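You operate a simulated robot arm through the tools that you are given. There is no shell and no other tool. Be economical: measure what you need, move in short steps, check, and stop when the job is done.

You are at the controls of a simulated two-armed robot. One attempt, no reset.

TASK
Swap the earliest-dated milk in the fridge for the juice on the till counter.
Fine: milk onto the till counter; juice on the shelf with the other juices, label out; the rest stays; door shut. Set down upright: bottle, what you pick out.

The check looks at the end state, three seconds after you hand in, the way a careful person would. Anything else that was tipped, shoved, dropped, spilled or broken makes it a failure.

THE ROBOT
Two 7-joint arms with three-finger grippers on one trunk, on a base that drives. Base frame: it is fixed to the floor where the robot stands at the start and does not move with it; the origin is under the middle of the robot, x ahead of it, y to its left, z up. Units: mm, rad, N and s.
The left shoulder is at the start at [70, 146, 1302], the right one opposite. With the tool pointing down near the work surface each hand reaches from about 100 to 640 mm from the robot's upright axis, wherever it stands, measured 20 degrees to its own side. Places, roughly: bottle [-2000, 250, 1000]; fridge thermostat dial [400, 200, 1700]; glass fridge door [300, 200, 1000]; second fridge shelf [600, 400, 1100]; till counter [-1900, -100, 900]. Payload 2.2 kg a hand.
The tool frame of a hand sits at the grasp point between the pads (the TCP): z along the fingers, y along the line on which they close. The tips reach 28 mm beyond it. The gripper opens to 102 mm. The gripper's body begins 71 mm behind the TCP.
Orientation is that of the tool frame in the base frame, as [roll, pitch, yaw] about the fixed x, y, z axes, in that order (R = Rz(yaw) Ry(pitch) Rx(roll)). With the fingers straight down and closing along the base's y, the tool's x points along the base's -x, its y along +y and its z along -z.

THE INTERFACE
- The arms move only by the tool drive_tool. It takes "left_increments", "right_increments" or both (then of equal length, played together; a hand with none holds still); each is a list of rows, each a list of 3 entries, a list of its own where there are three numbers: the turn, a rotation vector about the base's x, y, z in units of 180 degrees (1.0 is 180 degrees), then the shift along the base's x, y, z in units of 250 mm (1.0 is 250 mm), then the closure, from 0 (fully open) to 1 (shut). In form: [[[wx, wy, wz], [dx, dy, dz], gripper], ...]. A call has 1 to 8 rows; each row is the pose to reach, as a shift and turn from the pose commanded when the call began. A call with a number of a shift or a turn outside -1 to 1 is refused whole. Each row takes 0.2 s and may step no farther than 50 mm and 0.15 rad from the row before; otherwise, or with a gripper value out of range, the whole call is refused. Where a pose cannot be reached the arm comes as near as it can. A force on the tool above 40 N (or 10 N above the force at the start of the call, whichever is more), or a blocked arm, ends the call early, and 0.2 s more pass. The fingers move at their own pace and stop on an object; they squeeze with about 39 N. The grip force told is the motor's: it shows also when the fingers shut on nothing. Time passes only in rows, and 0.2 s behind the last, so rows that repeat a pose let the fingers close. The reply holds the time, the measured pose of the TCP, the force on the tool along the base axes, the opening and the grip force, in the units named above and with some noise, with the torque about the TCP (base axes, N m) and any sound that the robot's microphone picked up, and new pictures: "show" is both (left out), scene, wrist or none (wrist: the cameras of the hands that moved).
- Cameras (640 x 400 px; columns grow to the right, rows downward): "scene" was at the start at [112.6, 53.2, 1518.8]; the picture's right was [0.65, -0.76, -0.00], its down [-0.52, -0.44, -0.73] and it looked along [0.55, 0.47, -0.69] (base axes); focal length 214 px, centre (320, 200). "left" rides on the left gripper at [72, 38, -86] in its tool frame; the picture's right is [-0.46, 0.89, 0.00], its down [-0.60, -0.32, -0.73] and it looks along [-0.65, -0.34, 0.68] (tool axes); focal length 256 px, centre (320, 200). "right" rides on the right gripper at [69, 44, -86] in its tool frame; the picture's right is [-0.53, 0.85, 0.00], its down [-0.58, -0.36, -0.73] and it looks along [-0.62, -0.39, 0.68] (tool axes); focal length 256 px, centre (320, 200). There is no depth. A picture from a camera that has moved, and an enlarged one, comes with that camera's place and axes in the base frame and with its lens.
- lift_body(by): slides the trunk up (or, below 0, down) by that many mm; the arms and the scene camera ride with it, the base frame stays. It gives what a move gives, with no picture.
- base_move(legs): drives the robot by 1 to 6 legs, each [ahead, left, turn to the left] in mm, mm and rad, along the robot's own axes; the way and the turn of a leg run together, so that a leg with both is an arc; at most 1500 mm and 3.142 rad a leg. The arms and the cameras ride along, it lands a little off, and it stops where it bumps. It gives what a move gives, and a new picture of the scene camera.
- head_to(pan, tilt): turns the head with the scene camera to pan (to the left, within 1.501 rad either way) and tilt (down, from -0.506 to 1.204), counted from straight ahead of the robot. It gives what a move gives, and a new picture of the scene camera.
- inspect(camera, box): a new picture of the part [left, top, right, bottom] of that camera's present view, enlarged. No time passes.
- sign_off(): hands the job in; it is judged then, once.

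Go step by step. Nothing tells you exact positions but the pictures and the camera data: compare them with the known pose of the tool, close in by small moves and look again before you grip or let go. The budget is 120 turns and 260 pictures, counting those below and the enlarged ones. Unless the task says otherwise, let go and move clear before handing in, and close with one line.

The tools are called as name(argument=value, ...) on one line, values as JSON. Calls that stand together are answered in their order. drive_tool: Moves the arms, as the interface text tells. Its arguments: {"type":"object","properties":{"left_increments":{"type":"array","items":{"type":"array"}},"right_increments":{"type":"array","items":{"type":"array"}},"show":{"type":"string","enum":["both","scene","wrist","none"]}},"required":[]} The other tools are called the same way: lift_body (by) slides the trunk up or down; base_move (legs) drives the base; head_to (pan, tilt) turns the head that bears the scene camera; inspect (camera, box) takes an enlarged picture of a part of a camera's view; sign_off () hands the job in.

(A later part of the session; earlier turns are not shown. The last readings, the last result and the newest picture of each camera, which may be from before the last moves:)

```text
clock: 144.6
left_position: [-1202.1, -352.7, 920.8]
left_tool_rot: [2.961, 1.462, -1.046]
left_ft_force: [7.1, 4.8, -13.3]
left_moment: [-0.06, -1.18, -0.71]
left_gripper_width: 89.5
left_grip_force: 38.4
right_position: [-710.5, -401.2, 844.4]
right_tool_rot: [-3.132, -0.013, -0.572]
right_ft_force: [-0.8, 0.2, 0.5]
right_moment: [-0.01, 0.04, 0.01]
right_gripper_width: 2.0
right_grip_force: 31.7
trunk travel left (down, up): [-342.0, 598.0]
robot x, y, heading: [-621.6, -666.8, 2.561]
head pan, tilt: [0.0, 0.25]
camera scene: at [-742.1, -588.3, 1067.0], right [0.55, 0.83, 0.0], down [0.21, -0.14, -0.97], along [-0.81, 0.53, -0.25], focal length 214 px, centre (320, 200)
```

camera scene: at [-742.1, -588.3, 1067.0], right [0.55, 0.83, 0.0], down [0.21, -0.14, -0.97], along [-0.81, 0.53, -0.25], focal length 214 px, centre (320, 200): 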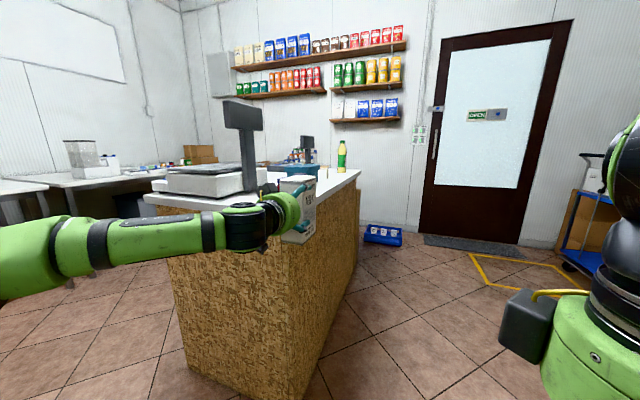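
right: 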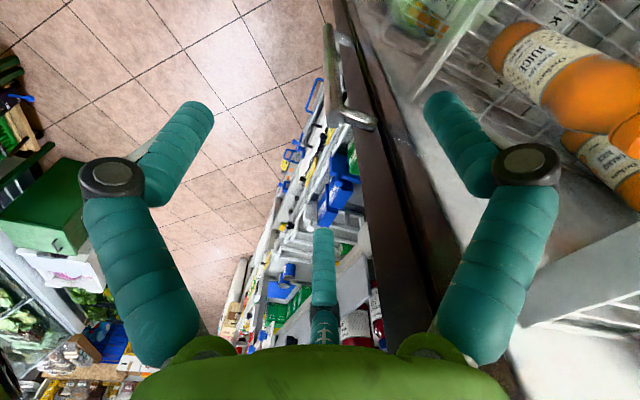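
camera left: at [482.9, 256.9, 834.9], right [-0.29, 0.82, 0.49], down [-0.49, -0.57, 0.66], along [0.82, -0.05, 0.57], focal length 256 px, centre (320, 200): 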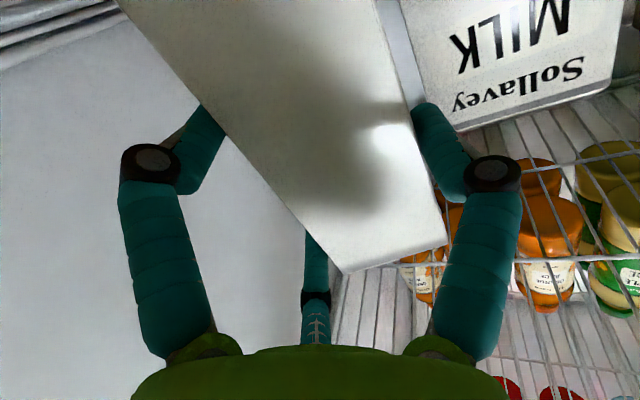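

The carton touched the counter's near corner (it sits higher than the carton's base). I turn back a little and raise the trunk.

base_move(legs=[[0, 0, -0.2]])

lift_body(by=200)

head_to(pan=0.1, tilt=0.45)

inspect(camera="left", box=[0, 0, 640, 400])

```text
clock: 145.8
left_position: [-1130.6, -246.6, 921.2]
left_tool_rot: [2.953, 1.464, -1.25]
left_ft_force: [0.1, -0.5, -10.9]
left_moment: [-0.33, -0.32, 0.01]
left_gripper_width: 87.8
left_grip_force: 38.8
right_position: [-657.0, -389.7, 845.9]
right_tool_rot: [-3.13, -0.015, -0.771]
right_ft_force: [-0.4, -0.2, 0.0]
right_moment: [0.02, 0.0, 0.0]
right_gripper_width: 2.2
right_grip_force: 31.3
trunk travel left (down, up): [-342.0, 598.0]
robot x, y, heading: [-619.2, -668.3, 2.353]
head pan, tilt: [0.0, 0.25]
camera scene: at [-724.4, -566.8, 1067.1], right [0.71, 0.71, 0.0], down [0.18, -0.18, -0.97], along [-0.69, 0.68, -0.25], focal length 214 px, centre (320, 200)
```

scene: 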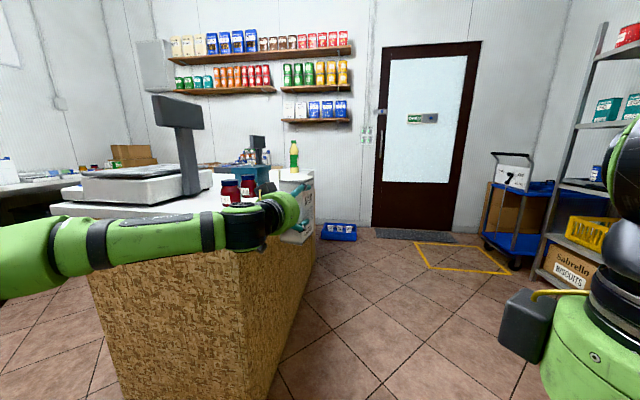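

```text
clock: 147.9
left_position: [-1131.5, -244.8, 1120.1]
left_tool_rot: [2.957, 1.463, -1.243]
left_ft_force: [0.2, 0.0, -11.1]
left_moment: [-0.28, -0.33, 0.04]
left_gripper_width: 87.6
left_grip_force: 38.8
right_position: [-657.5, -390.3, 1047.2]
right_tool_rot: [-3.131, -0.013, -0.77]
right_ft_force: [0.0, -0.4, 0.5]
right_moment: [0.02, 0.01, 0.02]
right_gripper_width: 2.1
right_grip_force: 31.3
trunk travel left (down, up): [-542.0, 398.0]
robot x, y, heading: [-623.4, -668.1, 2.362]
head pan, tilt: [0.0, 0.25]
```

```text
clock: 148.7
left_position: [-1131.1, -244.7, 1121.5]
left_tool_rot: [2.958, 1.464, -1.246]
left_ft_force: [0.3, 0.4, -9.8]
left_moment: [-0.38, -0.36, 0.03]
left_gripper_width: 87.7
left_grip_force: 38.9
right_position: [-658.1, -390.5, 1045.8]
right_tool_rot: [-3.129, -0.015, -0.773]
right_ft_force: [-0.1, -0.1, 0.7]
right_moment: [0.0, 0.01, -0.01]
right_gripper_width: 2.1
right_grip_force: 31.2
trunk travel left (down, up): [-542.0, 398.0]
robot x, y, heading: [-620.6, -670.1, 2.357]
head pan, tilt: [0.099, 0.45]
camera scene: at [-729.9, -574.5, 1248.5], right [0.63, 0.77, 0.0], down [0.34, -0.28, -0.9], along [-0.7, 0.57, -0.44], focal length 214 px, centre (320, 200)
```

scene: 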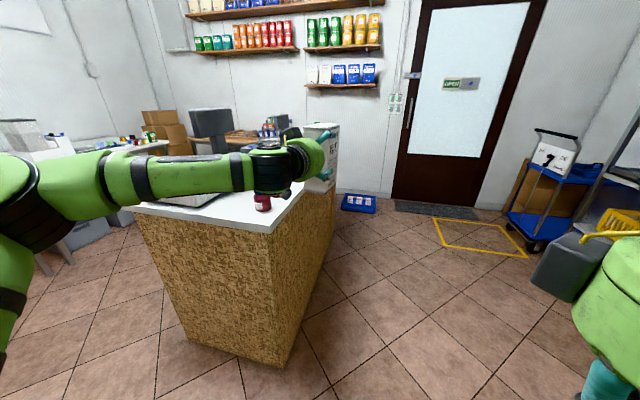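

```text
1.00 times, centred on (320, 200) of left (not enlarged: the box is as wide or as high as the picture)
camera zoom: at [-1119.5, -347.9, 1058.6], right [-0.79, -0.39, 0.48], down [0.61, -0.42, 0.67], along [-0.06, 0.82, 0.57], focal length 256 px, centre (320, 200)
```

zoom: 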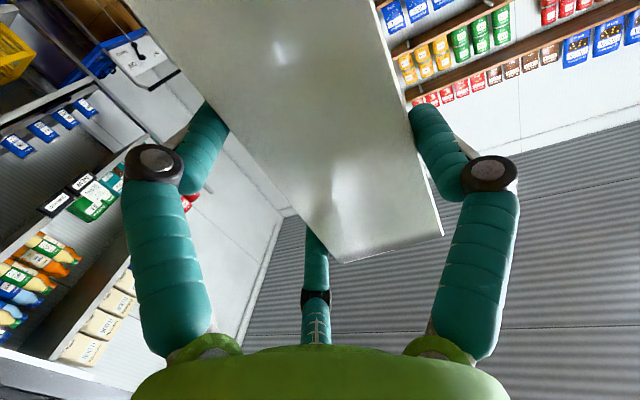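

The carton is still held upright; the counter's near corner is around (-1370,-330), top ≈0.86 m, apple juice standing toward its far right end. I drive along the aisle on its right side and turn to face the counter.

base_move(legs=[[0, -250, 0], [720, 0, 0], [0, -290, 0], [430, 0, 0], [0, 0, 1.6]])

head_to(pan=-0.2, tilt=0.4)

```text
clock: 161.7
left_position: [-1454.2, -7.9, 1121.1]
left_tool_rot: [2.957, 1.464, 0.365]
left_ft_force: [-0.5, -0.4, -10.1]
left_moment: [0.4, -0.32, 0.02]
left_gripper_width: 87.7
left_grip_force: 39.2
right_position: [-1326.5, 469.3, 1046.2]
right_tool_rot: [-3.131, -0.014, 0.835]
right_ft_force: [-0.3, 0.4, 0.4]
right_moment: [-0.01, 0.01, -0.01]
right_gripper_width: 2.4
right_grip_force: 31.6
trunk travel left (down, up): [-542.0, 398.0]
robot x, y, heading: [-1051.0, 515.5, -2.315]
head pan, tilt: [0.099, 0.45]
camera scene: at [-1139.6, 404.6, 1248.4], right [-0.8, 0.6, 0.0], down [0.26, 0.35, -0.9], along [-0.54, -0.72, -0.44], focal length 214 px, centre (320, 200)
```

scene: 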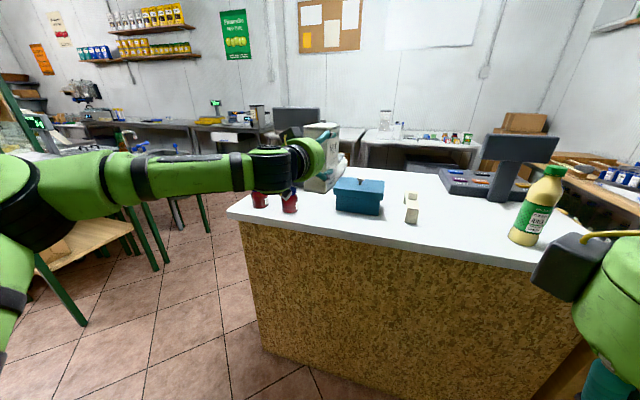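

```text
clock: 162.5
left_position: [-1452.9, -9.6, 1120.8]
left_tool_rot: [2.961, 1.461, 0.369]
left_ft_force: [0.8, 0.0, -10.7]
left_moment: [0.37, -0.33, -0.02]
left_gripper_width: 87.8
left_grip_force: 38.9
right_position: [-1327.0, 470.1, 1046.4]
right_tool_rot: [-3.127, -0.013, 0.836]
right_ft_force: [0.8, 0.3, -0.5]
right_moment: [-0.03, -0.01, 0.01]
right_gripper_width: 2.0
right_grip_force: 31.7
trunk travel left (down, up): [-542.0, 398.0]
robot x, y, heading: [-1049.2, 514.2, -2.322]
head pan, tilt: [-0.201, 0.4]
camera scene: at [-1159.3, 423.7, 1253.0], right [-0.58, 0.81, 0.0], down [0.32, 0.23, -0.92], along [-0.75, -0.54, -0.39], focal length 214 px, centre (320, 200)
```

scene: 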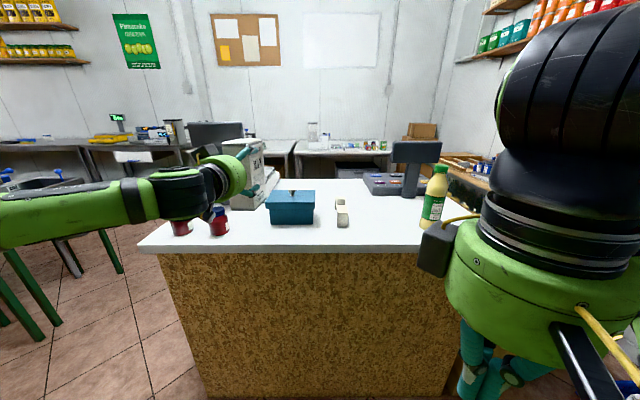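

Clear view of the till: two red jars, blue box, stamp, register and the apple juice at about (-1898,361), counter top ≈0.88 m. I'll place the milk on the free patch between stamp and juice: strafe right 426 mm.

base_move(legs=[[0, -426, 0]])

head_to(pan=0.25, tilt=0.5)

```text
clock: 165.1
left_position: [-1772.0, 287.6, 1119.8]
left_tool_rot: [2.962, 1.461, 0.365]
left_ft_force: [0.1, -0.5, -10.8]
left_moment: [0.37, -0.32, 0.03]
left_gripper_width: 87.7
left_grip_force: 39.2
right_position: [-1642.4, 768.2, 1046.6]
right_tool_rot: [-3.13, -0.013, 0.829]
right_ft_force: [0.3, 0.0, 0.1]
right_moment: [-0.01, -0.05, 0.0]
right_gripper_width: 2.2
right_grip_force: 31.8
trunk travel left (down, up): [-542.0, 398.0]
robot x, y, heading: [-1363.0, 810.6, -2.325]
head pan, tilt: [-0.201, 0.4]
camera scene: at [-1476.3, 719.7, 1253.1], right [-0.58, 0.82, 0.0], down [0.32, 0.23, -0.92], along [-0.75, -0.53, -0.39], focal length 214 px, centre (320, 200)
```

scene: 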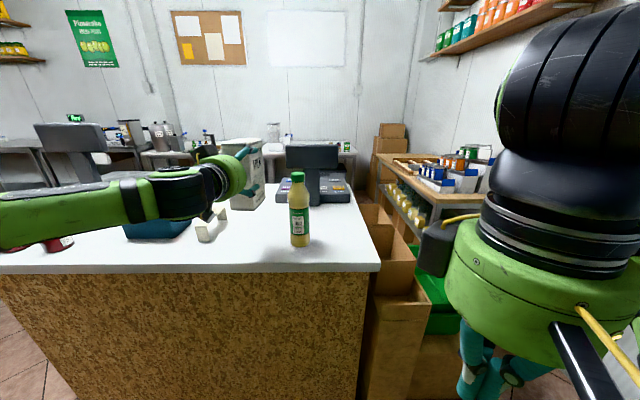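

```text
clock: 166.0
left_position: [-1772.2, 287.6, 1120.1]
left_tool_rot: [2.968, 1.461, 0.369]
left_ft_force: [0.0, 1.3, -11.0]
left_moment: [0.34, -0.36, 0.03]
left_gripper_width: 87.7
left_grip_force: 39.1
right_position: [-1643.5, 767.7, 1046.1]
right_tool_rot: [-3.13, -0.013, 0.829]
right_ft_force: [-0.4, 0.4, 0.6]
right_moment: [-0.02, 0.02, 0.02]
right_gripper_width: 2.2
right_grip_force: 31.4
trunk travel left (down, up): [-542.0, 398.0]
robot x, y, heading: [-1367.7, 815.1, -2.327]
head pan, tilt: [0.25, 0.499]
camera scene: at [-1444.8, 693.8, 1243.9], right [-0.88, 0.48, 0.0], down [0.23, 0.42, -0.88], along [-0.42, -0.77, -0.48], focal length 214 px, centre (320, 200)
```

scene: 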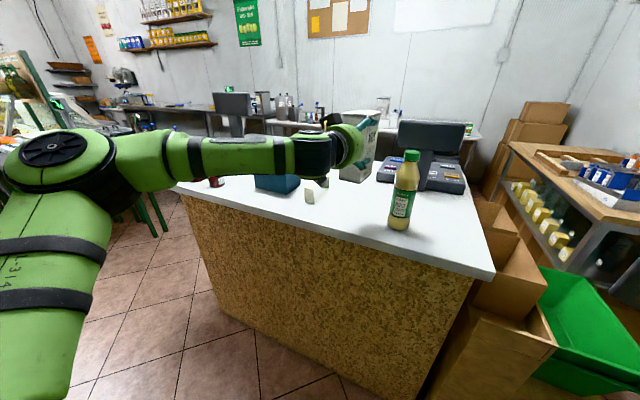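

Bottle base found at about (-1880,362), counter top ≈0.888 m. The carton hangs over a clear spot ~97 mm in from the edge; I lower it with the trunk, then in small steps.

lift_body(by=-108)

inspect(camera="scene", box=[250, 60, 490, 240])

```text
clock: 167.4
left_position: [-1773.0, 287.6, 1012.4]
left_tool_rot: [2.962, 1.461, 0.363]
left_ft_force: [0.7, 0.5, -11.5]
left_moment: [0.37, -0.34, 0.02]
left_gripper_width: 87.7
left_grip_force: 38.8
right_position: [-1643.2, 767.6, 938.8]
right_tool_rot: [-3.13, -0.017, 0.832]
right_ft_force: [-0.6, 0.0, 0.3]
right_moment: [0.07, -0.01, -0.01]
right_gripper_width: 1.9
right_grip_force: 31.7
trunk travel left (down, up): [-434.0, 506.0]
robot x, y, heading: [-1362.6, 813.9, -2.327]
head pan, tilt: [0.25, 0.499]
```

```text
2.22 times, centred on (370, 150) of scene
camera zoom: at [-1444.5, 694.1, 1136.0], right [-0.88, 0.48, 0.0], down [0.23, 0.42, -0.88], along [-0.42, -0.77, -0.48], focal length 477 px, centre (209, 311)
```

zoom: 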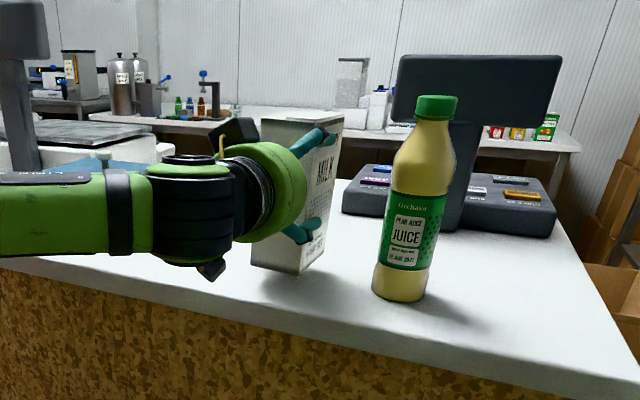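

drive_tool(left_increments=[[[0, 0, 0], [0, 0, -0.02], 1], [[0, 0, 0], [0, 0, -0.04], 1], [[0, 0, 0], [0, 0, -0.055], 1]], show="none")

inspect(camera="scene", box=[320, 80, 440, 220])

```text
clock: 168.2
left_position: [-1770.8, 288.9, 997.7]
left_tool_rot: [2.967, 1.464, 0.369]
left_ft_force: [0.0, 0.0, -10.2]
left_moment: [0.35, -0.31, 0.02]
left_gripper_width: 87.7
left_grip_force: 39.3
right_position: [-1643.6, 766.4, 939.0]
right_tool_rot: [-3.13, -0.014, 0.831]
right_ft_force: [0.7, 0.8, -0.1]
right_moment: [-0.01, -0.04, -0.01]
right_gripper_width: 1.9
right_grip_force: 31.7
trunk travel left (down, up): [-434.0, 506.0]
robot x, y, heading: [-1360.0, 814.2, -2.324]
head pan, tilt: [0.25, 0.499]
```

```text
2.86 times, centred on (380, 150) of scene
camera zoom: at [-1444.8, 693.7, 1135.9], right [-0.88, 0.48, 0.0], down [0.23, 0.42, -0.88], along [-0.42, -0.77, -0.48], focal length 613 px, centre (149, 343)
```

zoom: 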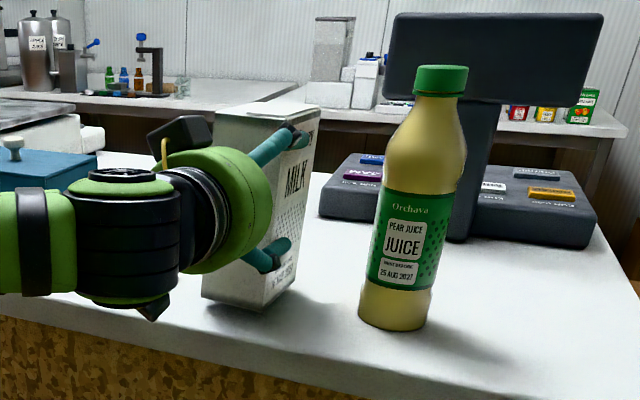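

drive_tool(left_increments=[[[0, 0, 0], [0, 0, -0.014], 1], [[0, 0, 0], [0, 0, -0.028], 1], [[0, 0, 0], [0, 0, -0.028], 1]], show="none")

```text
clock: 169.0
left_position: [-1773.3, 288.3, 991.4]
left_tool_rot: [2.961, 1.464, 0.362]
left_ft_force: [-0.5, -0.8, -10.2]
left_moment: [0.37, -0.37, -0.05]
left_gripper_width: 87.6
left_grip_force: 38.9
right_position: [-1644.1, 768.5, 939.1]
right_tool_rot: [-3.129, -0.013, 0.831]
right_ft_force: [0.3, 0.1, -0.4]
right_moment: [0.05, -0.02, 0.0]
right_gripper_width: 2.2
right_grip_force: 31.6
trunk travel left (down, up): [-434.0, 506.0]
robot x, y, heading: [-1362.0, 812.3, -2.327]
head pan, tilt: [0.25, 0.499]
```

drive_tool(left_increments=[[[0, 0, 0], [0, 0, -0.012], 1], [[0, 0, 0], [0, 0, -0.024], 1], [[0, 0, 0], [0, 0, -0.024], 1]], show="none")

inspect(camera="scene", box=[320, 100, 440, 220])

```text
clock: 169.8
left_position: [-1771.7, 289.6, 989.8]
left_tool_rot: [2.936, 1.472, 0.34]
left_ft_force: [-4.1, -3.9, 2.0]
left_moment: [-0.41, 1.17, 0.15]
left_gripper_width: 87.9
left_grip_force: 39.3
right_position: [-1643.1, 767.8, 938.4]
right_tool_rot: [-3.13, -0.01, 0.831]
right_ft_force: [-0.3, -0.3, 1.1]
right_moment: [-0.02, -0.03, -0.01]
right_gripper_width: 2.2
right_grip_force: 31.6
trunk travel left (down, up): [-434.0, 506.0]
robot x, y, heading: [-1362.3, 812.9, -2.327]
head pan, tilt: [0.25, 0.499]
```

```text
3.33 times, centred on (380, 160) of scene
camera zoom: at [-1443.9, 695.0, 1136.3], right [-0.88, 0.48, 0.0], down [0.23, 0.42, -0.88], along [-0.42, -0.77, -0.48], focal length 715 px, centre (120, 333)
```

zoom: 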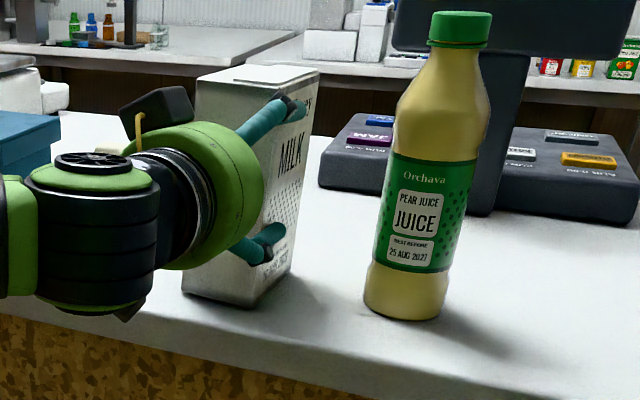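

The far bottom edge is down. I press 3 mm more to level it, then open.

drive_tool(left_increments=[[[0, 0, 0], [0, 0, -0.012], 1], [[0, 0, 0], [0, 0, -0.012], 1], [[0, 0, 0], [0, 0, -0.012], 0.8]], show="none")

inspect(camera="left", box=[0, 0, 640, 400])

```text
clock: 170.6
left_position: [-1769.9, 291.0, 988.9]
left_tool_rot: [2.926, 1.472, 0.327]
left_ft_force: [-0.9, -2.4, 14.8]
left_moment: [-0.72, 1.99, 0.16]
left_gripper_width: 88.0
left_grip_force: 39.5
right_position: [-1640.5, 769.7, 939.0]
right_tool_rot: [-3.129, -0.01, 0.832]
right_ft_force: [-0.4, 0.4, -0.2]
right_moment: [0.04, 0.0, 0.02]
right_gripper_width: 2.3
right_grip_force: 31.3
trunk travel left (down, up): [-434.0, 506.0]
robot x, y, heading: [-1365.1, 811.3, -2.331]
head pan, tilt: [0.25, 0.499]
```

```text
1.00 times, centred on (320, 200) of left (not enlarged: the box is as wide or as high as the picture)
camera zoom: at [-1669.3, 303.3, 924.5], right [0.41, -0.77, 0.48], down [0.4, 0.63, 0.66], along [-0.82, -0.08, 0.57], focal length 256 px, centre (320, 200)
```

zoom: 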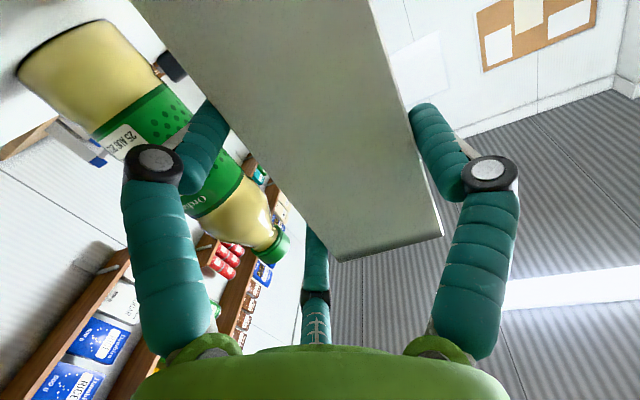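

drive_tool(left_increments=[[[0, 0, 0], [0, 0, 0.01], 1], [[0, 0, 0], [0, 0, 0.01], 0.1], [[0, 0, 0], [0, 0, 0.01], 0.05], [[0, 0, 0], [0, 0, 0.01], 0], [[0, 0, 0], [0, 0, 0.01], 0]], show="wrist")

inspect(camera="scene", box=[320, 100, 440, 220])

```text
clock: 171.8
left_position: [-1771.9, 289.1, 987.7]
left_tool_rot: [2.952, 1.466, 0.355]
left_ft_force: [-0.1, -0.5, 0.0]
left_moment: [0.0, 0.01, 0.01]
left_gripper_width: 102.1
left_grip_force: 0.1
right_position: [-1643.0, 769.5, 938.4]
right_tool_rot: [-3.132, -0.011, 0.832]
right_ft_force: [0.0, 0.0, -0.6]
right_moment: [-0.05, -0.02, -0.01]
right_gripper_width: 2.0
right_grip_force: 30.9
trunk travel left (down, up): [-434.0, 506.0]
robot x, y, heading: [-1361.9, 813.1, -2.323]
head pan, tilt: [0.25, 0.499]
camera left: at [-1670.7, 302.2, 923.5], right [0.41, -0.78, 0.48], down [0.4, 0.63, 0.67], along [-0.82, -0.08, 0.57], focal length 256 px, centre (320, 200)
```

left: 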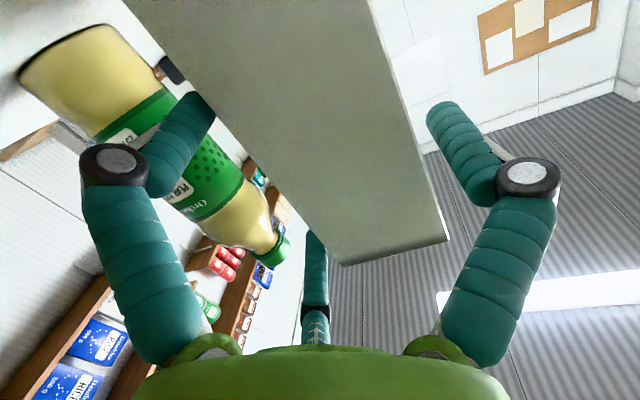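

```text
3.33 times, centred on (380, 160) of scene
camera zoom: at [-1443.5, 695.4, 1136.2], right [-0.88, 0.48, 0.0], down [0.23, 0.42, -0.88], along [-0.42, -0.77, -0.48], focal length 715 px, centre (120, 333)
```

zoom: 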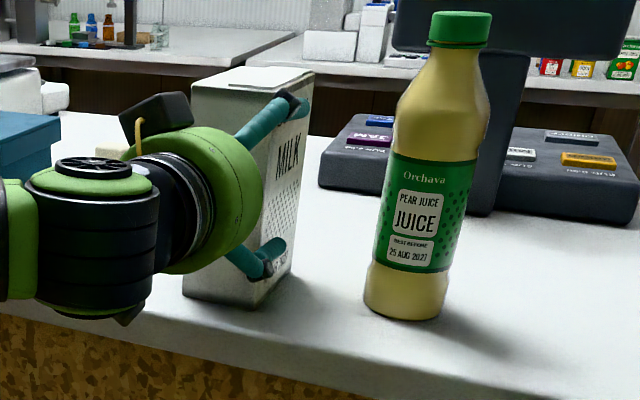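

The milk stands upright, released. I back out along the hand's axis.

base_move(legs=[[-145, 40, 0], [-100, 0, 0]])

drive_tool(left_increments=[[[0, 0, 0], [0, 0, 0], 0], [[0.021, -0.034, 0], [0, 0, 0], 0], [[0.041, -0.068, 0], [0, 0, 0], 0], [[0.041, -0.068, 0], [0, 0, 0], 0]], show="none")

head_to(pan=-0.1, tilt=0.35)

inspect(camera="scene", box=[220, 120, 420, 270])

```text
clock: 174.0
left_position: [-1573.6, 441.8, 985.0]
left_tool_rot: [2.952, 1.464, 0.353]
left_ft_force: [-0.3, 1.0, 0.3]
left_moment: [-0.01, -0.02, 0.0]
left_gripper_width: 101.9
left_grip_force: 0.0
right_position: [-1444.9, 920.5, 938.5]
right_tool_rot: [-3.132, -0.014, 0.828]
right_ft_force: [0.6, -0.5, -0.9]
right_moment: [-0.03, -0.01, 0.03]
right_gripper_width: 2.2
right_grip_force: 31.7
trunk travel left (down, up): [-434.0, 506.0]
robot x, y, heading: [-1171.5, 960.8, -2.325]
head pan, tilt: [0.25, 0.499]
camera scene: at [-1245.9, 847.1, 1136.2], right [-0.88, 0.48, 0.0], down [0.23, 0.42, -0.88], along [-0.43, -0.77, -0.48], focal length 214 px, centre (320, 200)
```

scene: 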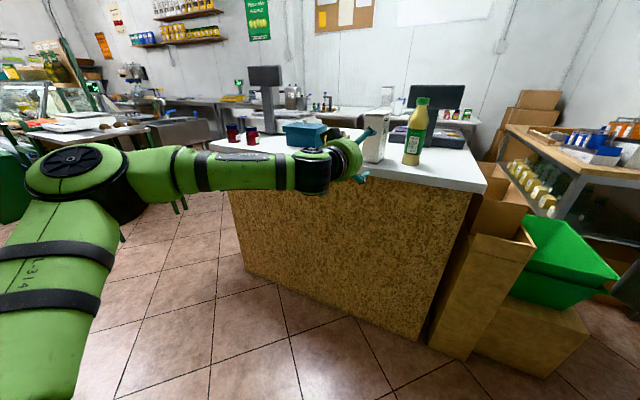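

```text
clock: 175.0
left_position: [-1566.0, 444.2, 977.9]
left_tool_rot: [3.086, 1.213, 0.483]
left_ft_force: [-0.3, -0.4, -0.3]
left_moment: [0.03, 0.02, 0.01]
left_gripper_width: 101.8
left_grip_force: 0.1
left hand out of reach, approached as far as the arm can: row 3, 4
right_position: [-1445.5, 921.6, 937.6]
right_tool_rot: [-3.13, -0.012, 0.829]
right_ft_force: [-0.5, -0.4, 0.2]
right_moment: [0.03, 0.01, -0.03]
right_gripper_width: 1.8
right_grip_force: 31.6
trunk travel left (down, up): [-434.0, 506.0]
robot x, y, heading: [-1166.5, 961.9, -2.322]
head pan, tilt: [0.25, 0.499]
```

```text
clock: 175.8
left_position: [-1566.3, 444.3, 978.8]
left_tool_rot: [3.087, 1.217, 0.485]
left_ft_force: [0.8, -0.2, -0.5]
left_moment: [0.02, 0.03, 0.04]
left_gripper_width: 101.9
left_grip_force: 0.0
right_position: [-1445.6, 921.0, 938.7]
right_tool_rot: [-3.13, -0.012, 0.829]
right_ft_force: [-0.9, -0.4, -0.4]
right_moment: [-0.01, 0.04, 0.0]
right_gripper_width: 1.9
right_grip_force: 31.5
trunk travel left (down, up): [-434.0, 506.0]
robot x, y, heading: [-1167.2, 964.4, -2.326]
head pan, tilt: [-0.099, 0.351]
camera scene: at [-1272.2, 865.3, 1149.9], right [-0.66, 0.75, 0.0], down [0.26, 0.23, -0.94], along [-0.71, -0.62, -0.34], focal length 214 px, centre (320, 200)
```

scene: 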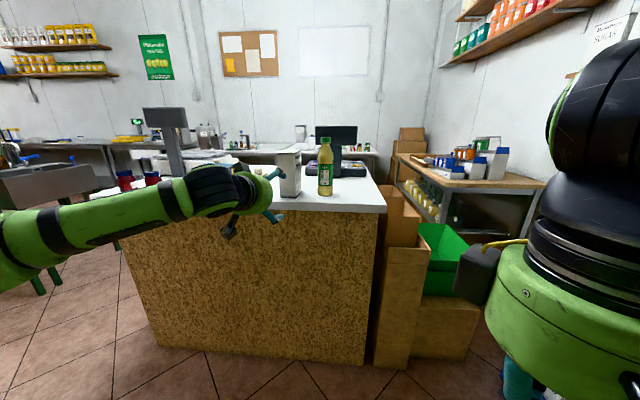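

```text
2.67 times, centred on (320, 195) of scene
camera zoom: at [-1272.2, 865.3, 1149.9], right [-0.66, 0.75, 0.0], down [0.26, 0.23, -0.94], along [-0.71, -0.62, -0.34], focal length 572 px, centre (320, 213)
```

zoom: 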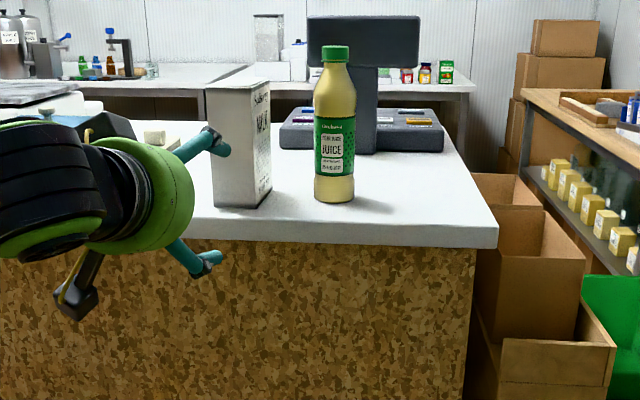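

Milk stands upright on the counter; the pear juice stands at ≈(-1876,366), label facing the aisle (≈0.51 rad). The hand is tilted ~20° nose-down, heading −2.60, good for a straight grasp. I line up in front of the bottle.

base_move(legs=[[0, -149, 0], [120, 0, 0]])

inspect(camera="left", box=[0, 0, 640, 400])

inspect(camera="scene", box=[120, 130, 360, 280])

```text
clock: 178.0
left_position: [-1755.5, 457.1, 978.3]
left_tool_rot: [3.087, 1.216, 0.489]
left_ft_force: [0.1, -0.7, 0.0]
left_moment: [0.0, 0.05, 0.04]
left_gripper_width: 101.9
left_grip_force: 0.2
right_position: [-1634.8, 932.9, 938.9]
right_tool_rot: [-3.132, -0.012, 0.834]
right_ft_force: [0.1, -0.5, -0.7]
right_moment: [0.03, -0.01, 0.04]
right_gripper_width: 2.3
right_grip_force: 31.7
trunk travel left (down, up): [-434.0, 506.0]
robot x, y, heading: [-1358.7, 980.4, -2.326]
head pan, tilt: [-0.099, 0.351]
camera scene: at [-1463.0, 878.9, 1149.8], right [-0.66, 0.75, 0.0], down [0.26, 0.23, -0.94], along [-0.71, -0.62, -0.34], focal length 214 px, centre (320, 200)
```

scene: 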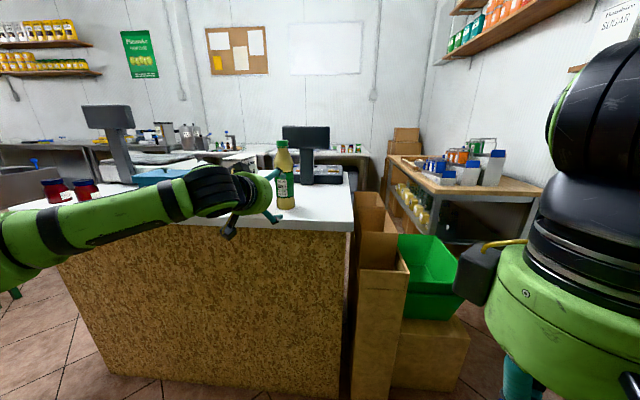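

```text
1.00 times, centred on (320, 200) of left (not enlarged: the box is as wide or as high as the picture)
camera zoom: at [-1644.5, 476.4, 940.3], right [0.31, -0.84, 0.45], down [0.24, 0.53, 0.81], along [-0.92, -0.14, 0.36], focal length 256 px, centre (320, 200)
```

zoom: 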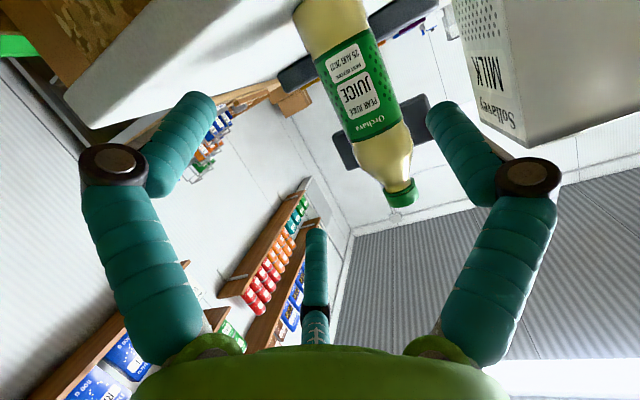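

```text
2.67 times, centred on (240, 205) of scene
camera zoom: at [-1463.0, 878.9, 1149.8], right [-0.66, 0.75, 0.0], down [0.26, 0.23, -0.94], along [-0.71, -0.62, -0.34], focal length 572 px, centre (533, 187)
```

zoom: 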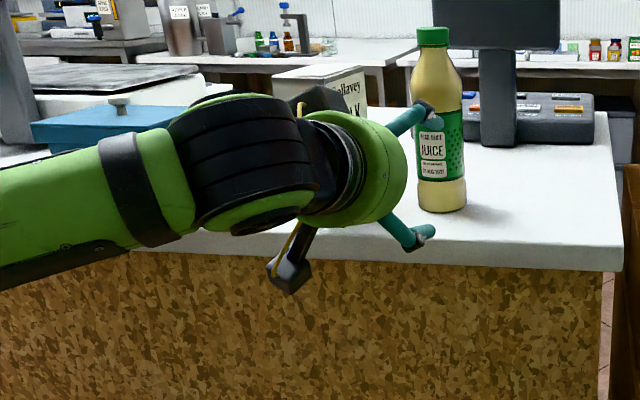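

lift_body(by=-14)

base_move(legs=[[0, 9, 0], [103, -29, 0]])

inspect(camera="left", box=[0, 0, 640, 400])

inspect(camera="scene", box=[120, 130, 360, 280])

```text
clock: 178.6
left_position: [-1756.0, 458.4, 964.1]
left_tool_rot: [3.088, 1.218, 0.489]
left_ft_force: [0.1, -0.3, 0.1]
left_moment: [0.02, 0.0, -0.01]
left_gripper_width: 102.1
left_grip_force: 0.1
right_position: [-1635.3, 933.8, 924.7]
right_tool_rot: [-3.129, -0.013, 0.832]
right_ft_force: [0.4, -0.7, -0.9]
right_moment: [-0.03, 0.0, -0.02]
right_gripper_width: 2.2
right_grip_force: 31.2
trunk travel left (down, up): [-420.0, 520.0]
robot x, y, heading: [-1354.4, 977.0, -2.322]
head pan, tilt: [-0.099, 0.351]
```

```text
clock: 180.1
left_position: [-1840.5, 398.7, 964.3]
left_tool_rot: [3.087, 1.217, 0.483]
left_ft_force: [-0.6, -0.3, -0.8]
left_moment: [0.0, 0.0, -0.03]
left_gripper_width: 102.0
left_grip_force: 0.2
right_position: [-1720.1, 875.2, 924.7]
right_tool_rot: [-3.131, -0.012, 0.828]
right_ft_force: [0.1, 0.3, -0.8]
right_moment: [-0.01, -0.05, 0.0]
right_gripper_width: 1.8
right_grip_force: 31.4
trunk travel left (down, up): [-420.0, 520.0]
robot x, y, heading: [-1439.0, 919.3, -2.329]
head pan, tilt: [-0.099, 0.351]
camera scene: at [-1546.8, 819.2, 1135.8], right [-0.66, 0.75, 0.0], down [0.26, 0.23, -0.94], along [-0.71, -0.62, -0.34], focal length 214 px, centre (320, 200)
```

scene: 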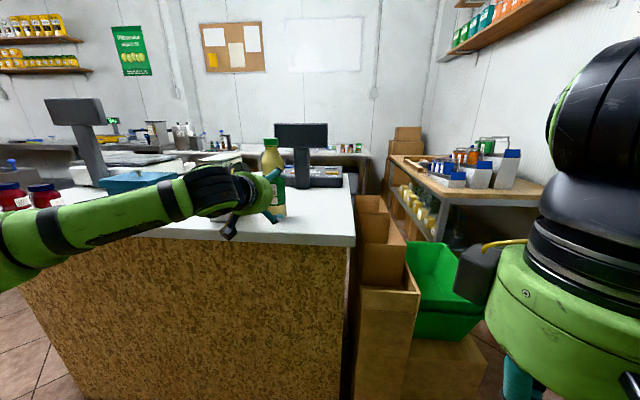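

```text
1.00 times, centred on (320, 200) of left (not enlarged: the box is as wide or as high as the picture)
camera zoom: at [-1729.1, 417.2, 926.5], right [0.31, -0.84, 0.45], down [0.24, 0.53, 0.81], along [-0.92, -0.14, 0.36], focal length 256 px, centre (320, 200)
```

zoom: 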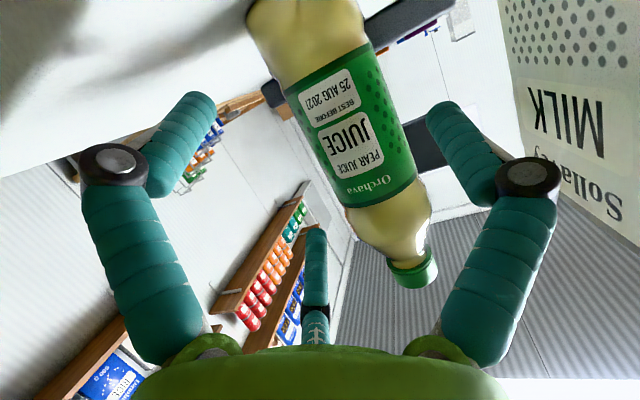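

```text
2.67 times, centred on (240, 205) of scene
camera zoom: at [-1546.8, 819.2, 1135.8], right [-0.66, 0.75, 0.0], down [0.26, 0.23, -0.94], along [-0.71, -0.62, -0.34], focal length 572 px, centre (533, 187)
```

zoom: 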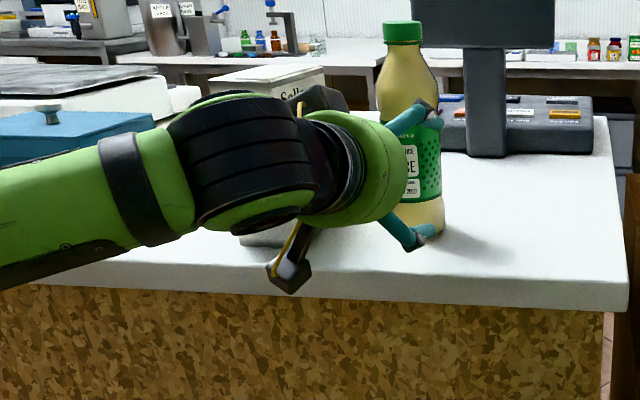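

base_move(legs=[[2, 6, 0], [42, -12, 0]])

inspect(camera="left", box=[0, 0, 640, 400])

```text
clock: 181.4
left_position: [-1875.6, 370.9, 965.3]
left_tool_rot: [3.087, 1.218, 0.483]
left_ft_force: [-0.4, 1.8, 1.9]
left_moment: [-0.11, 0.15, -0.12]
left_gripper_width: 101.9
left_grip_force: 0.1
right_position: [-1753.2, 846.5, 925.1]
right_tool_rot: [-3.132, -0.013, 0.83]
right_ft_force: [-0.1, 0.2, -0.7]
right_moment: [0.0, -0.07, 0.0]
right_gripper_width: 2.1
right_grip_force: 32.0
trunk travel left (down, up): [-420.0, 520.0]
robot x, y, heading: [-1477.8, 887.0, -2.324]
head pan, tilt: [-0.099, 0.351]
camera scene: at [-1581.0, 791.5, 1135.9], right [-0.66, 0.75, 0.0], down [0.26, 0.23, -0.94], along [-0.71, -0.62, -0.34], focal length 214 px, centre (320, 200)
```

scene: 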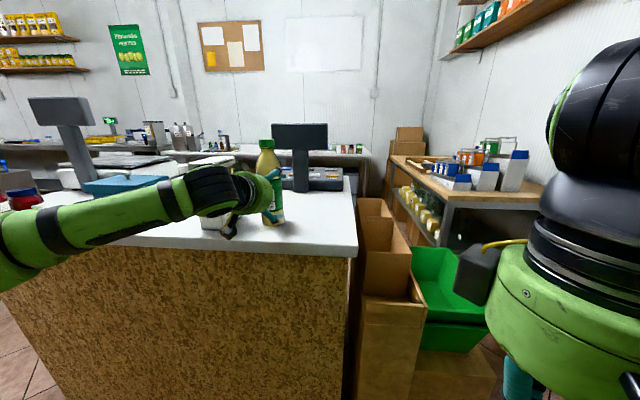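

```text
1.00 times, centred on (320, 200) of left (not enlarged: the box is as wide or as high as the picture)
camera zoom: at [-1763.1, 389.4, 927.1], right [0.31, -0.84, 0.45], down [0.24, 0.53, 0.81], along [-0.92, -0.14, 0.37], focal length 256 px, centre (320, 200)
```

zoom: 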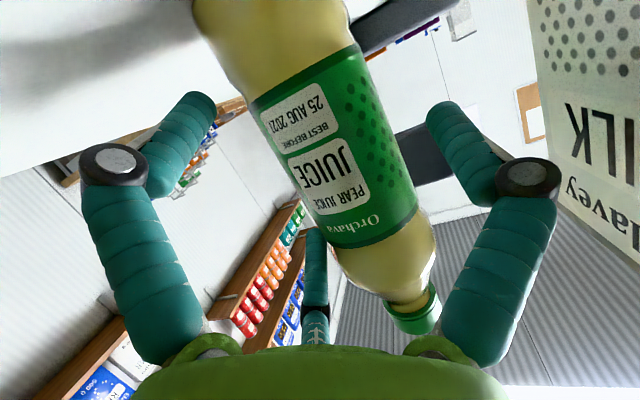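

The bottle is centred between the fingers. I close gently.

drive_tool(left_increments=[[[0, 0, 0], [0, 0, 0], 0.1], [[0, 0, 0], [0, 0, 0], 0.2], [[0, 0, 0], [0, 0, 0], 0.35], [[0, 0, 0], [0, 0, 0], 0.6], [[0, 0, 0], [0, 0, 0], 1], [[0, 0, 0], [0, 0, 0], 1]], show="wrist")

inspect(camera="scene", box=[160, 120, 360, 260])

```text
clock: 182.8
left_position: [-1872.6, 370.0, 966.5]
left_tool_rot: [3.088, 1.223, 0.482]
left_ft_force: [3.0, -3.9, 4.8]
left_moment: [-0.55, -0.15, 0.15]
left_gripper_width: 77.1
left_grip_force: 38.9
right_position: [-1753.6, 847.2, 924.4]
right_tool_rot: [-3.129, -0.009, 0.832]
right_ft_force: [0.0, -0.6, 0.9]
right_moment: [-0.04, -0.02, -0.02]
right_gripper_width: 2.1
right_grip_force: 31.3
trunk travel left (down, up): [-420.0, 520.0]
robot x, y, heading: [-1477.2, 891.0, -2.327]
head pan, tilt: [-0.099, 0.351]
camera left: at [-1761.8, 389.1, 928.1], right [0.31, -0.84, 0.45], down [0.24, 0.53, 0.81], along [-0.92, -0.14, 0.37], focal length 256 px, centre (320, 200)
```

left: 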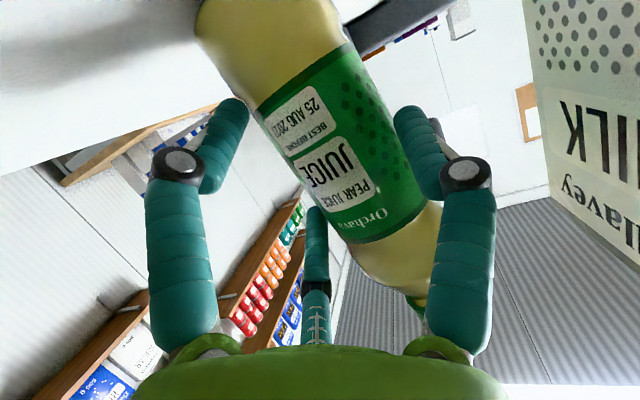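

```text
2.86 times, centred on (260, 190) of scene
camera zoom: at [-1579.5, 791.6, 1136.0], right [-0.66, 0.75, 0.0], down [0.26, 0.23, -0.94], along [-0.71, -0.62, -0.34], focal length 613 px, centre (491, 229)
```

zoom: 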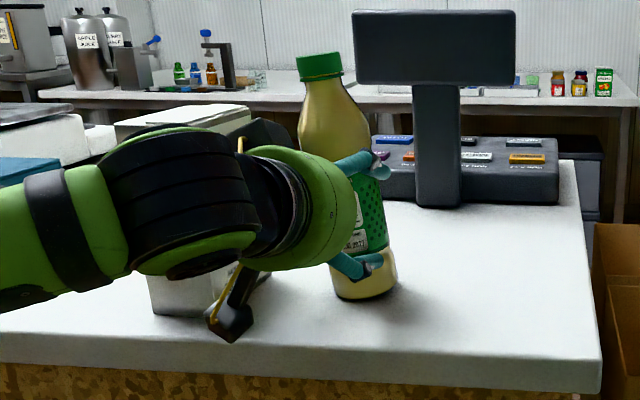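

The grip is firm but the bottle leans ~10° to the left (top finger on the taper). It's stable; I lift it with the trunk and will correct the lean by rolling the hand.

lift_body(by=150)

base_move(legs=[[-330, 60, 0]])

head_to(pan=0.1, tilt=0.2)

inspect(camera="scene", box=[200, 120, 440, 270])

```text
clock: 184.5
left_position: [-1874.2, 369.8, 1112.7]
left_tool_rot: [3.089, 1.217, 0.485]
left_ft_force: [-0.5, -1.0, -5.2]
left_moment: [0.11, -0.14, -0.03]
left_gripper_width: 76.0
left_grip_force: 38.9
right_position: [-1753.3, 845.2, 1074.8]
right_tool_rot: [-3.128, -0.011, 0.829]
right_ft_force: [0.0, -0.4, 0.6]
right_moment: [0.0, -0.01, 0.01]
right_gripper_width: 2.2
right_grip_force: 31.0
trunk travel left (down, up): [-570.0, 370.0]
robot x, y, heading: [-1473.1, 890.7, -2.324]
head pan, tilt: [-0.099, 0.351]
```

```text
clock: 186.7
left_position: [-1604.0, 569.8, 1114.7]
left_tool_rot: [3.09, 1.216, 0.488]
left_ft_force: [-0.3, 0.0, -5.3]
left_moment: [0.15, -0.11, 0.01]
left_gripper_width: 75.9
left_grip_force: 38.7
right_position: [-1484.9, 1045.7, 1075.1]
right_tool_rot: [-3.131, -0.015, 0.833]
right_ft_force: [-0.1, 0.7, -0.6]
right_moment: [0.0, -0.01, 0.03]
right_gripper_width: 2.6
right_grip_force: 31.4
trunk travel left (down, up): [-570.0, 370.0]
robot x, y, heading: [-1206.5, 1089.3, -2.326]
head pan, tilt: [-0.099, 0.351]
camera scene: at [-1312.0, 990.5, 1285.7], right [-0.66, 0.75, 0.0], down [0.26, 0.23, -0.94], along [-0.71, -0.62, -0.34], focal length 214 px, centre (320, 200)
```

scene: 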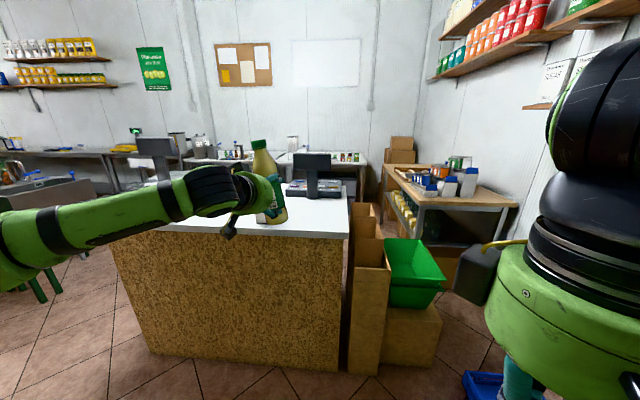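

```text
clock: 187.5
left_position: [-1604.3, 569.1, 1114.7]
left_tool_rot: [3.089, 1.216, 0.489]
left_ft_force: [-0.1, 0.3, -4.5]
left_moment: [0.14, -0.12, 0.0]
left_gripper_width: 75.7
left_grip_force: 39.6
right_position: [-1484.9, 1045.7, 1074.7]
right_tool_rot: [-3.128, -0.01, 0.833]
right_ft_force: [1.2, -0.5, -0.2]
right_moment: [0.0, -0.01, 0.03]
right_gripper_width: 2.2
right_grip_force: 30.8
trunk travel left (down, up): [-570.0, 370.0]
robot x, y, heading: [-1207.9, 1089.0, -2.321]
head pan, tilt: [0.099, 0.201]
camera scene: at [-1298.1, 978.2, 1299.8], right [-0.79, 0.61, 0.0], down [0.12, 0.16, -0.98], along [-0.6, -0.78, -0.2], focal length 214 px, centre (320, 200)
```

scene: 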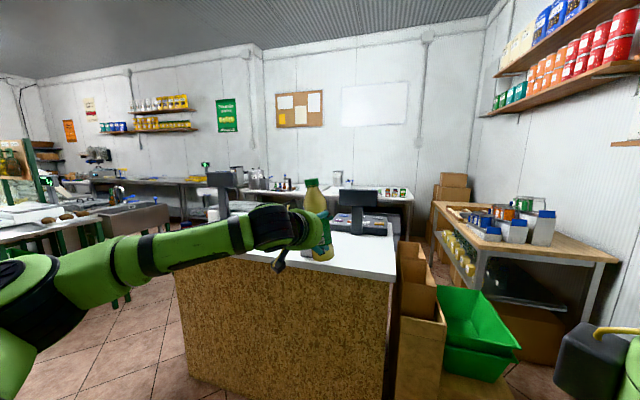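

```text
2.67 times, centred on (320, 195) of scene
camera zoom: at [-1298.1, 978.2, 1299.8], right [-0.79, 0.61, 0.0], down [0.12, 0.16, -0.98], along [-0.6, -0.78, -0.2], focal length 572 px, centre (320, 213)
```

zoom: 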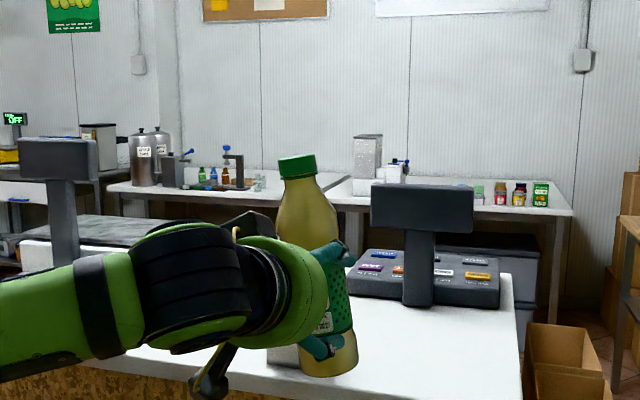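

The bottle leans ~0.155 rad; I roll the hand by that amount, then travel back around: turn, drive along the aisle, and turn to the fridge.

drive_tool(left_increments=[[[-0.021, -0.0127, 0], [0, 0, 0], 1], [[-0.0423, -0.0254, 0], [0, 0, 0], 1], [[-0.0423, -0.0254, 0], [0, 0, 0], 1]], show="none")

base_move(legs=[[0, 0, 1.36], [880, -247, 0], [880, 0, 0], [0, 0, 1.57]])

inspect(camera="scene", box=[200, 80, 440, 230])

```text
clock: 188.3
left_position: [-1598.4, 566.8, 1113.7]
left_tool_rot: [2.77, 1.193, 0.186]
left_ft_force: [0.0, 0.3, -5.0]
left_moment: [0.12, -0.1, -0.02]
left_gripper_width: 75.8
left_grip_force: 38.3
left hand out of reach, approached as far as the arm can: row 1, 2, 3
right_position: [-1484.7, 1045.6, 1074.6]
right_tool_rot: [-3.129, -0.013, 0.834]
right_ft_force: [-0.6, 0.0, -0.5]
right_moment: [0.0, 0.01, 0.01]
right_gripper_width: 2.1
right_grip_force: 31.5
trunk travel left (down, up): [-570.0, 370.0]
robot x, y, heading: [-1204.7, 1088.6, -2.326]
head pan, tilt: [0.099, 0.201]
```

```text
clock: 204.4
left_position: [80.4, -96.1, 1113.6]
left_tool_rot: [2.769, 1.194, 3.085]
left_ft_force: [0.5, -0.3, -4.8]
left_moment: [-0.1, 0.18, -0.01]
left_gripper_width: 73.4
left_grip_force: 38.9
right_position: [-147.6, -530.1, 1074.2]
right_tool_rot: [-3.129, -0.011, -2.552]
right_ft_force: [-0.3, 0.1, 0.5]
right_moment: [0.0, -0.01, 0.01]
right_gripper_width: 2.2
right_grip_force: 31.5
trunk travel left (down, up): [-570.0, 370.0]
robot x, y, heading: [-426.0, -505.9, 0.571]
head pan, tilt: [0.099, 0.201]
camera scene: at [-311.2, -421.4, 1299.8], right [0.62, -0.78, 0.0], down [-0.16, -0.13, -0.98], along [0.77, 0.61, -0.2], focal length 214 px, centre (320, 200)
```

scene: 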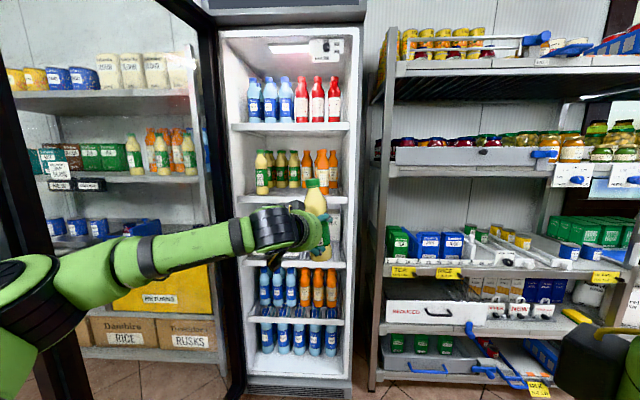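

```text
2.67 times, centred on (320, 155) of scene
camera zoom: at [-311.2, -421.4, 1299.8], right [0.62, -0.78, 0.0], down [-0.16, -0.13, -0.98], along [0.77, 0.61, -0.2], focal length 572 px, centre (320, 320)
```

zoom: 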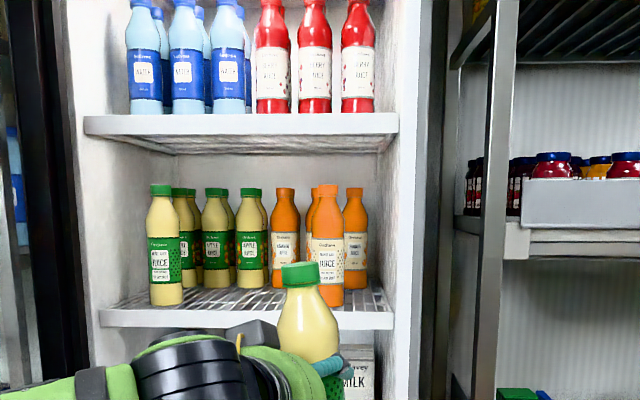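

inspect(camera="scene", box=[250, 160, 390, 280])

inspect(camera="left", box=[0, 0, 640, 400])

```text
3.33 times, centred on (320, 220) of scene
camera zoom: at [-311.2, -421.4, 1299.8], right [0.62, -0.78, 0.0], down [-0.16, -0.13, -0.98], along [0.77, 0.61, -0.2], focal length 715 px, centre (320, 133)
```

zoom: 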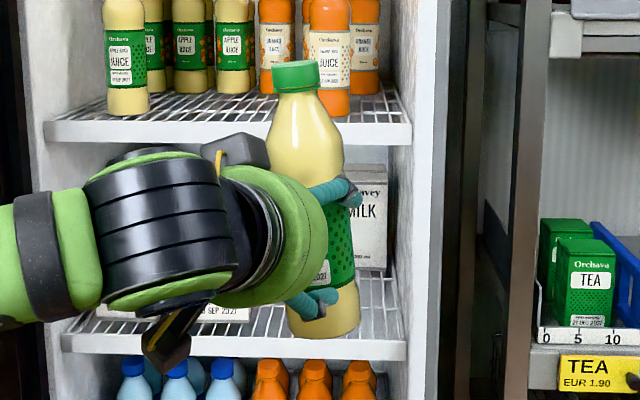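

```text
1.00 times, centred on (320, 200) of left (not enlarged: the box is as wide or as high as the picture)
camera zoom: at [-32.6, -87.4, 1080.2], right [-0.08, 0.83, 0.55], down [-0.33, -0.54, 0.77], along [0.94, -0.12, 0.32], focal length 256 px, centre (320, 200)
```

zoom: 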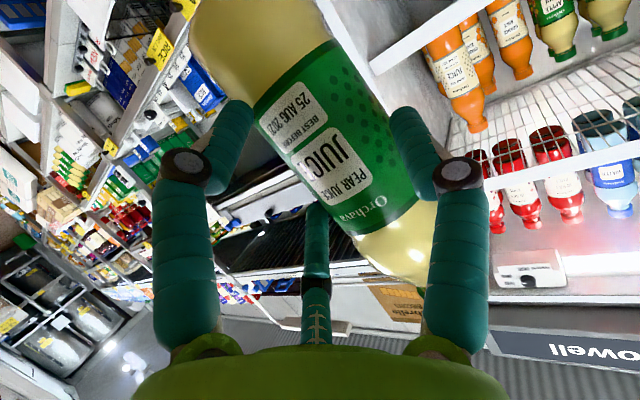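

The lean is still ~0.13 rad to the left. I roll the hand further about its forward axis.

drive_tool(left_increments=[[[0.02, 0.007, 0], [0, 0, 0], 1], [[0.041, 0.0145, 0], [0, 0, 0], 1], [[0.041, 0.0145, 0], [0, 0, 0], 1]], show="none")

inspect(camera="scene", box=[250, 160, 390, 280])

```text
clock: 205.2
left_position: [72.6, -95.9, 1111.1]
left_tool_rot: [2.472, 1.123, 2.812]
left_ft_force: [0.0, -0.5, -5.9]
left_moment: [-0.08, 0.15, -0.01]
left_gripper_width: 73.0
left_grip_force: 39.2
left hand out of reach, approached as far as the arm can: row 1, 2, 3
right_position: [-144.4, -531.5, 1073.5]
right_tool_rot: [-3.129, -0.014, -2.551]
right_ft_force: [0.3, 0.1, 1.0]
right_moment: [0.01, -0.02, 0.0]
right_gripper_width: 1.8
right_grip_force: 31.4
trunk travel left (down, up): [-570.0, 370.0]
robot x, y, heading: [-422.4, -508.6, 0.575]
head pan, tilt: [0.099, 0.201]
```

```text
3.33 times, centred on (320, 220) of scene
camera zoom: at [-311.2, -421.3, 1299.8], right [0.62, -0.78, 0.0], down [-0.16, -0.13, -0.98], along [0.77, 0.61, -0.2], focal length 715 px, centre (320, 133)
```

zoom: 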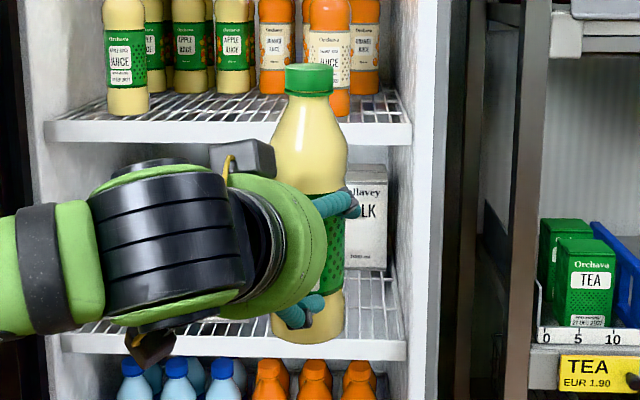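

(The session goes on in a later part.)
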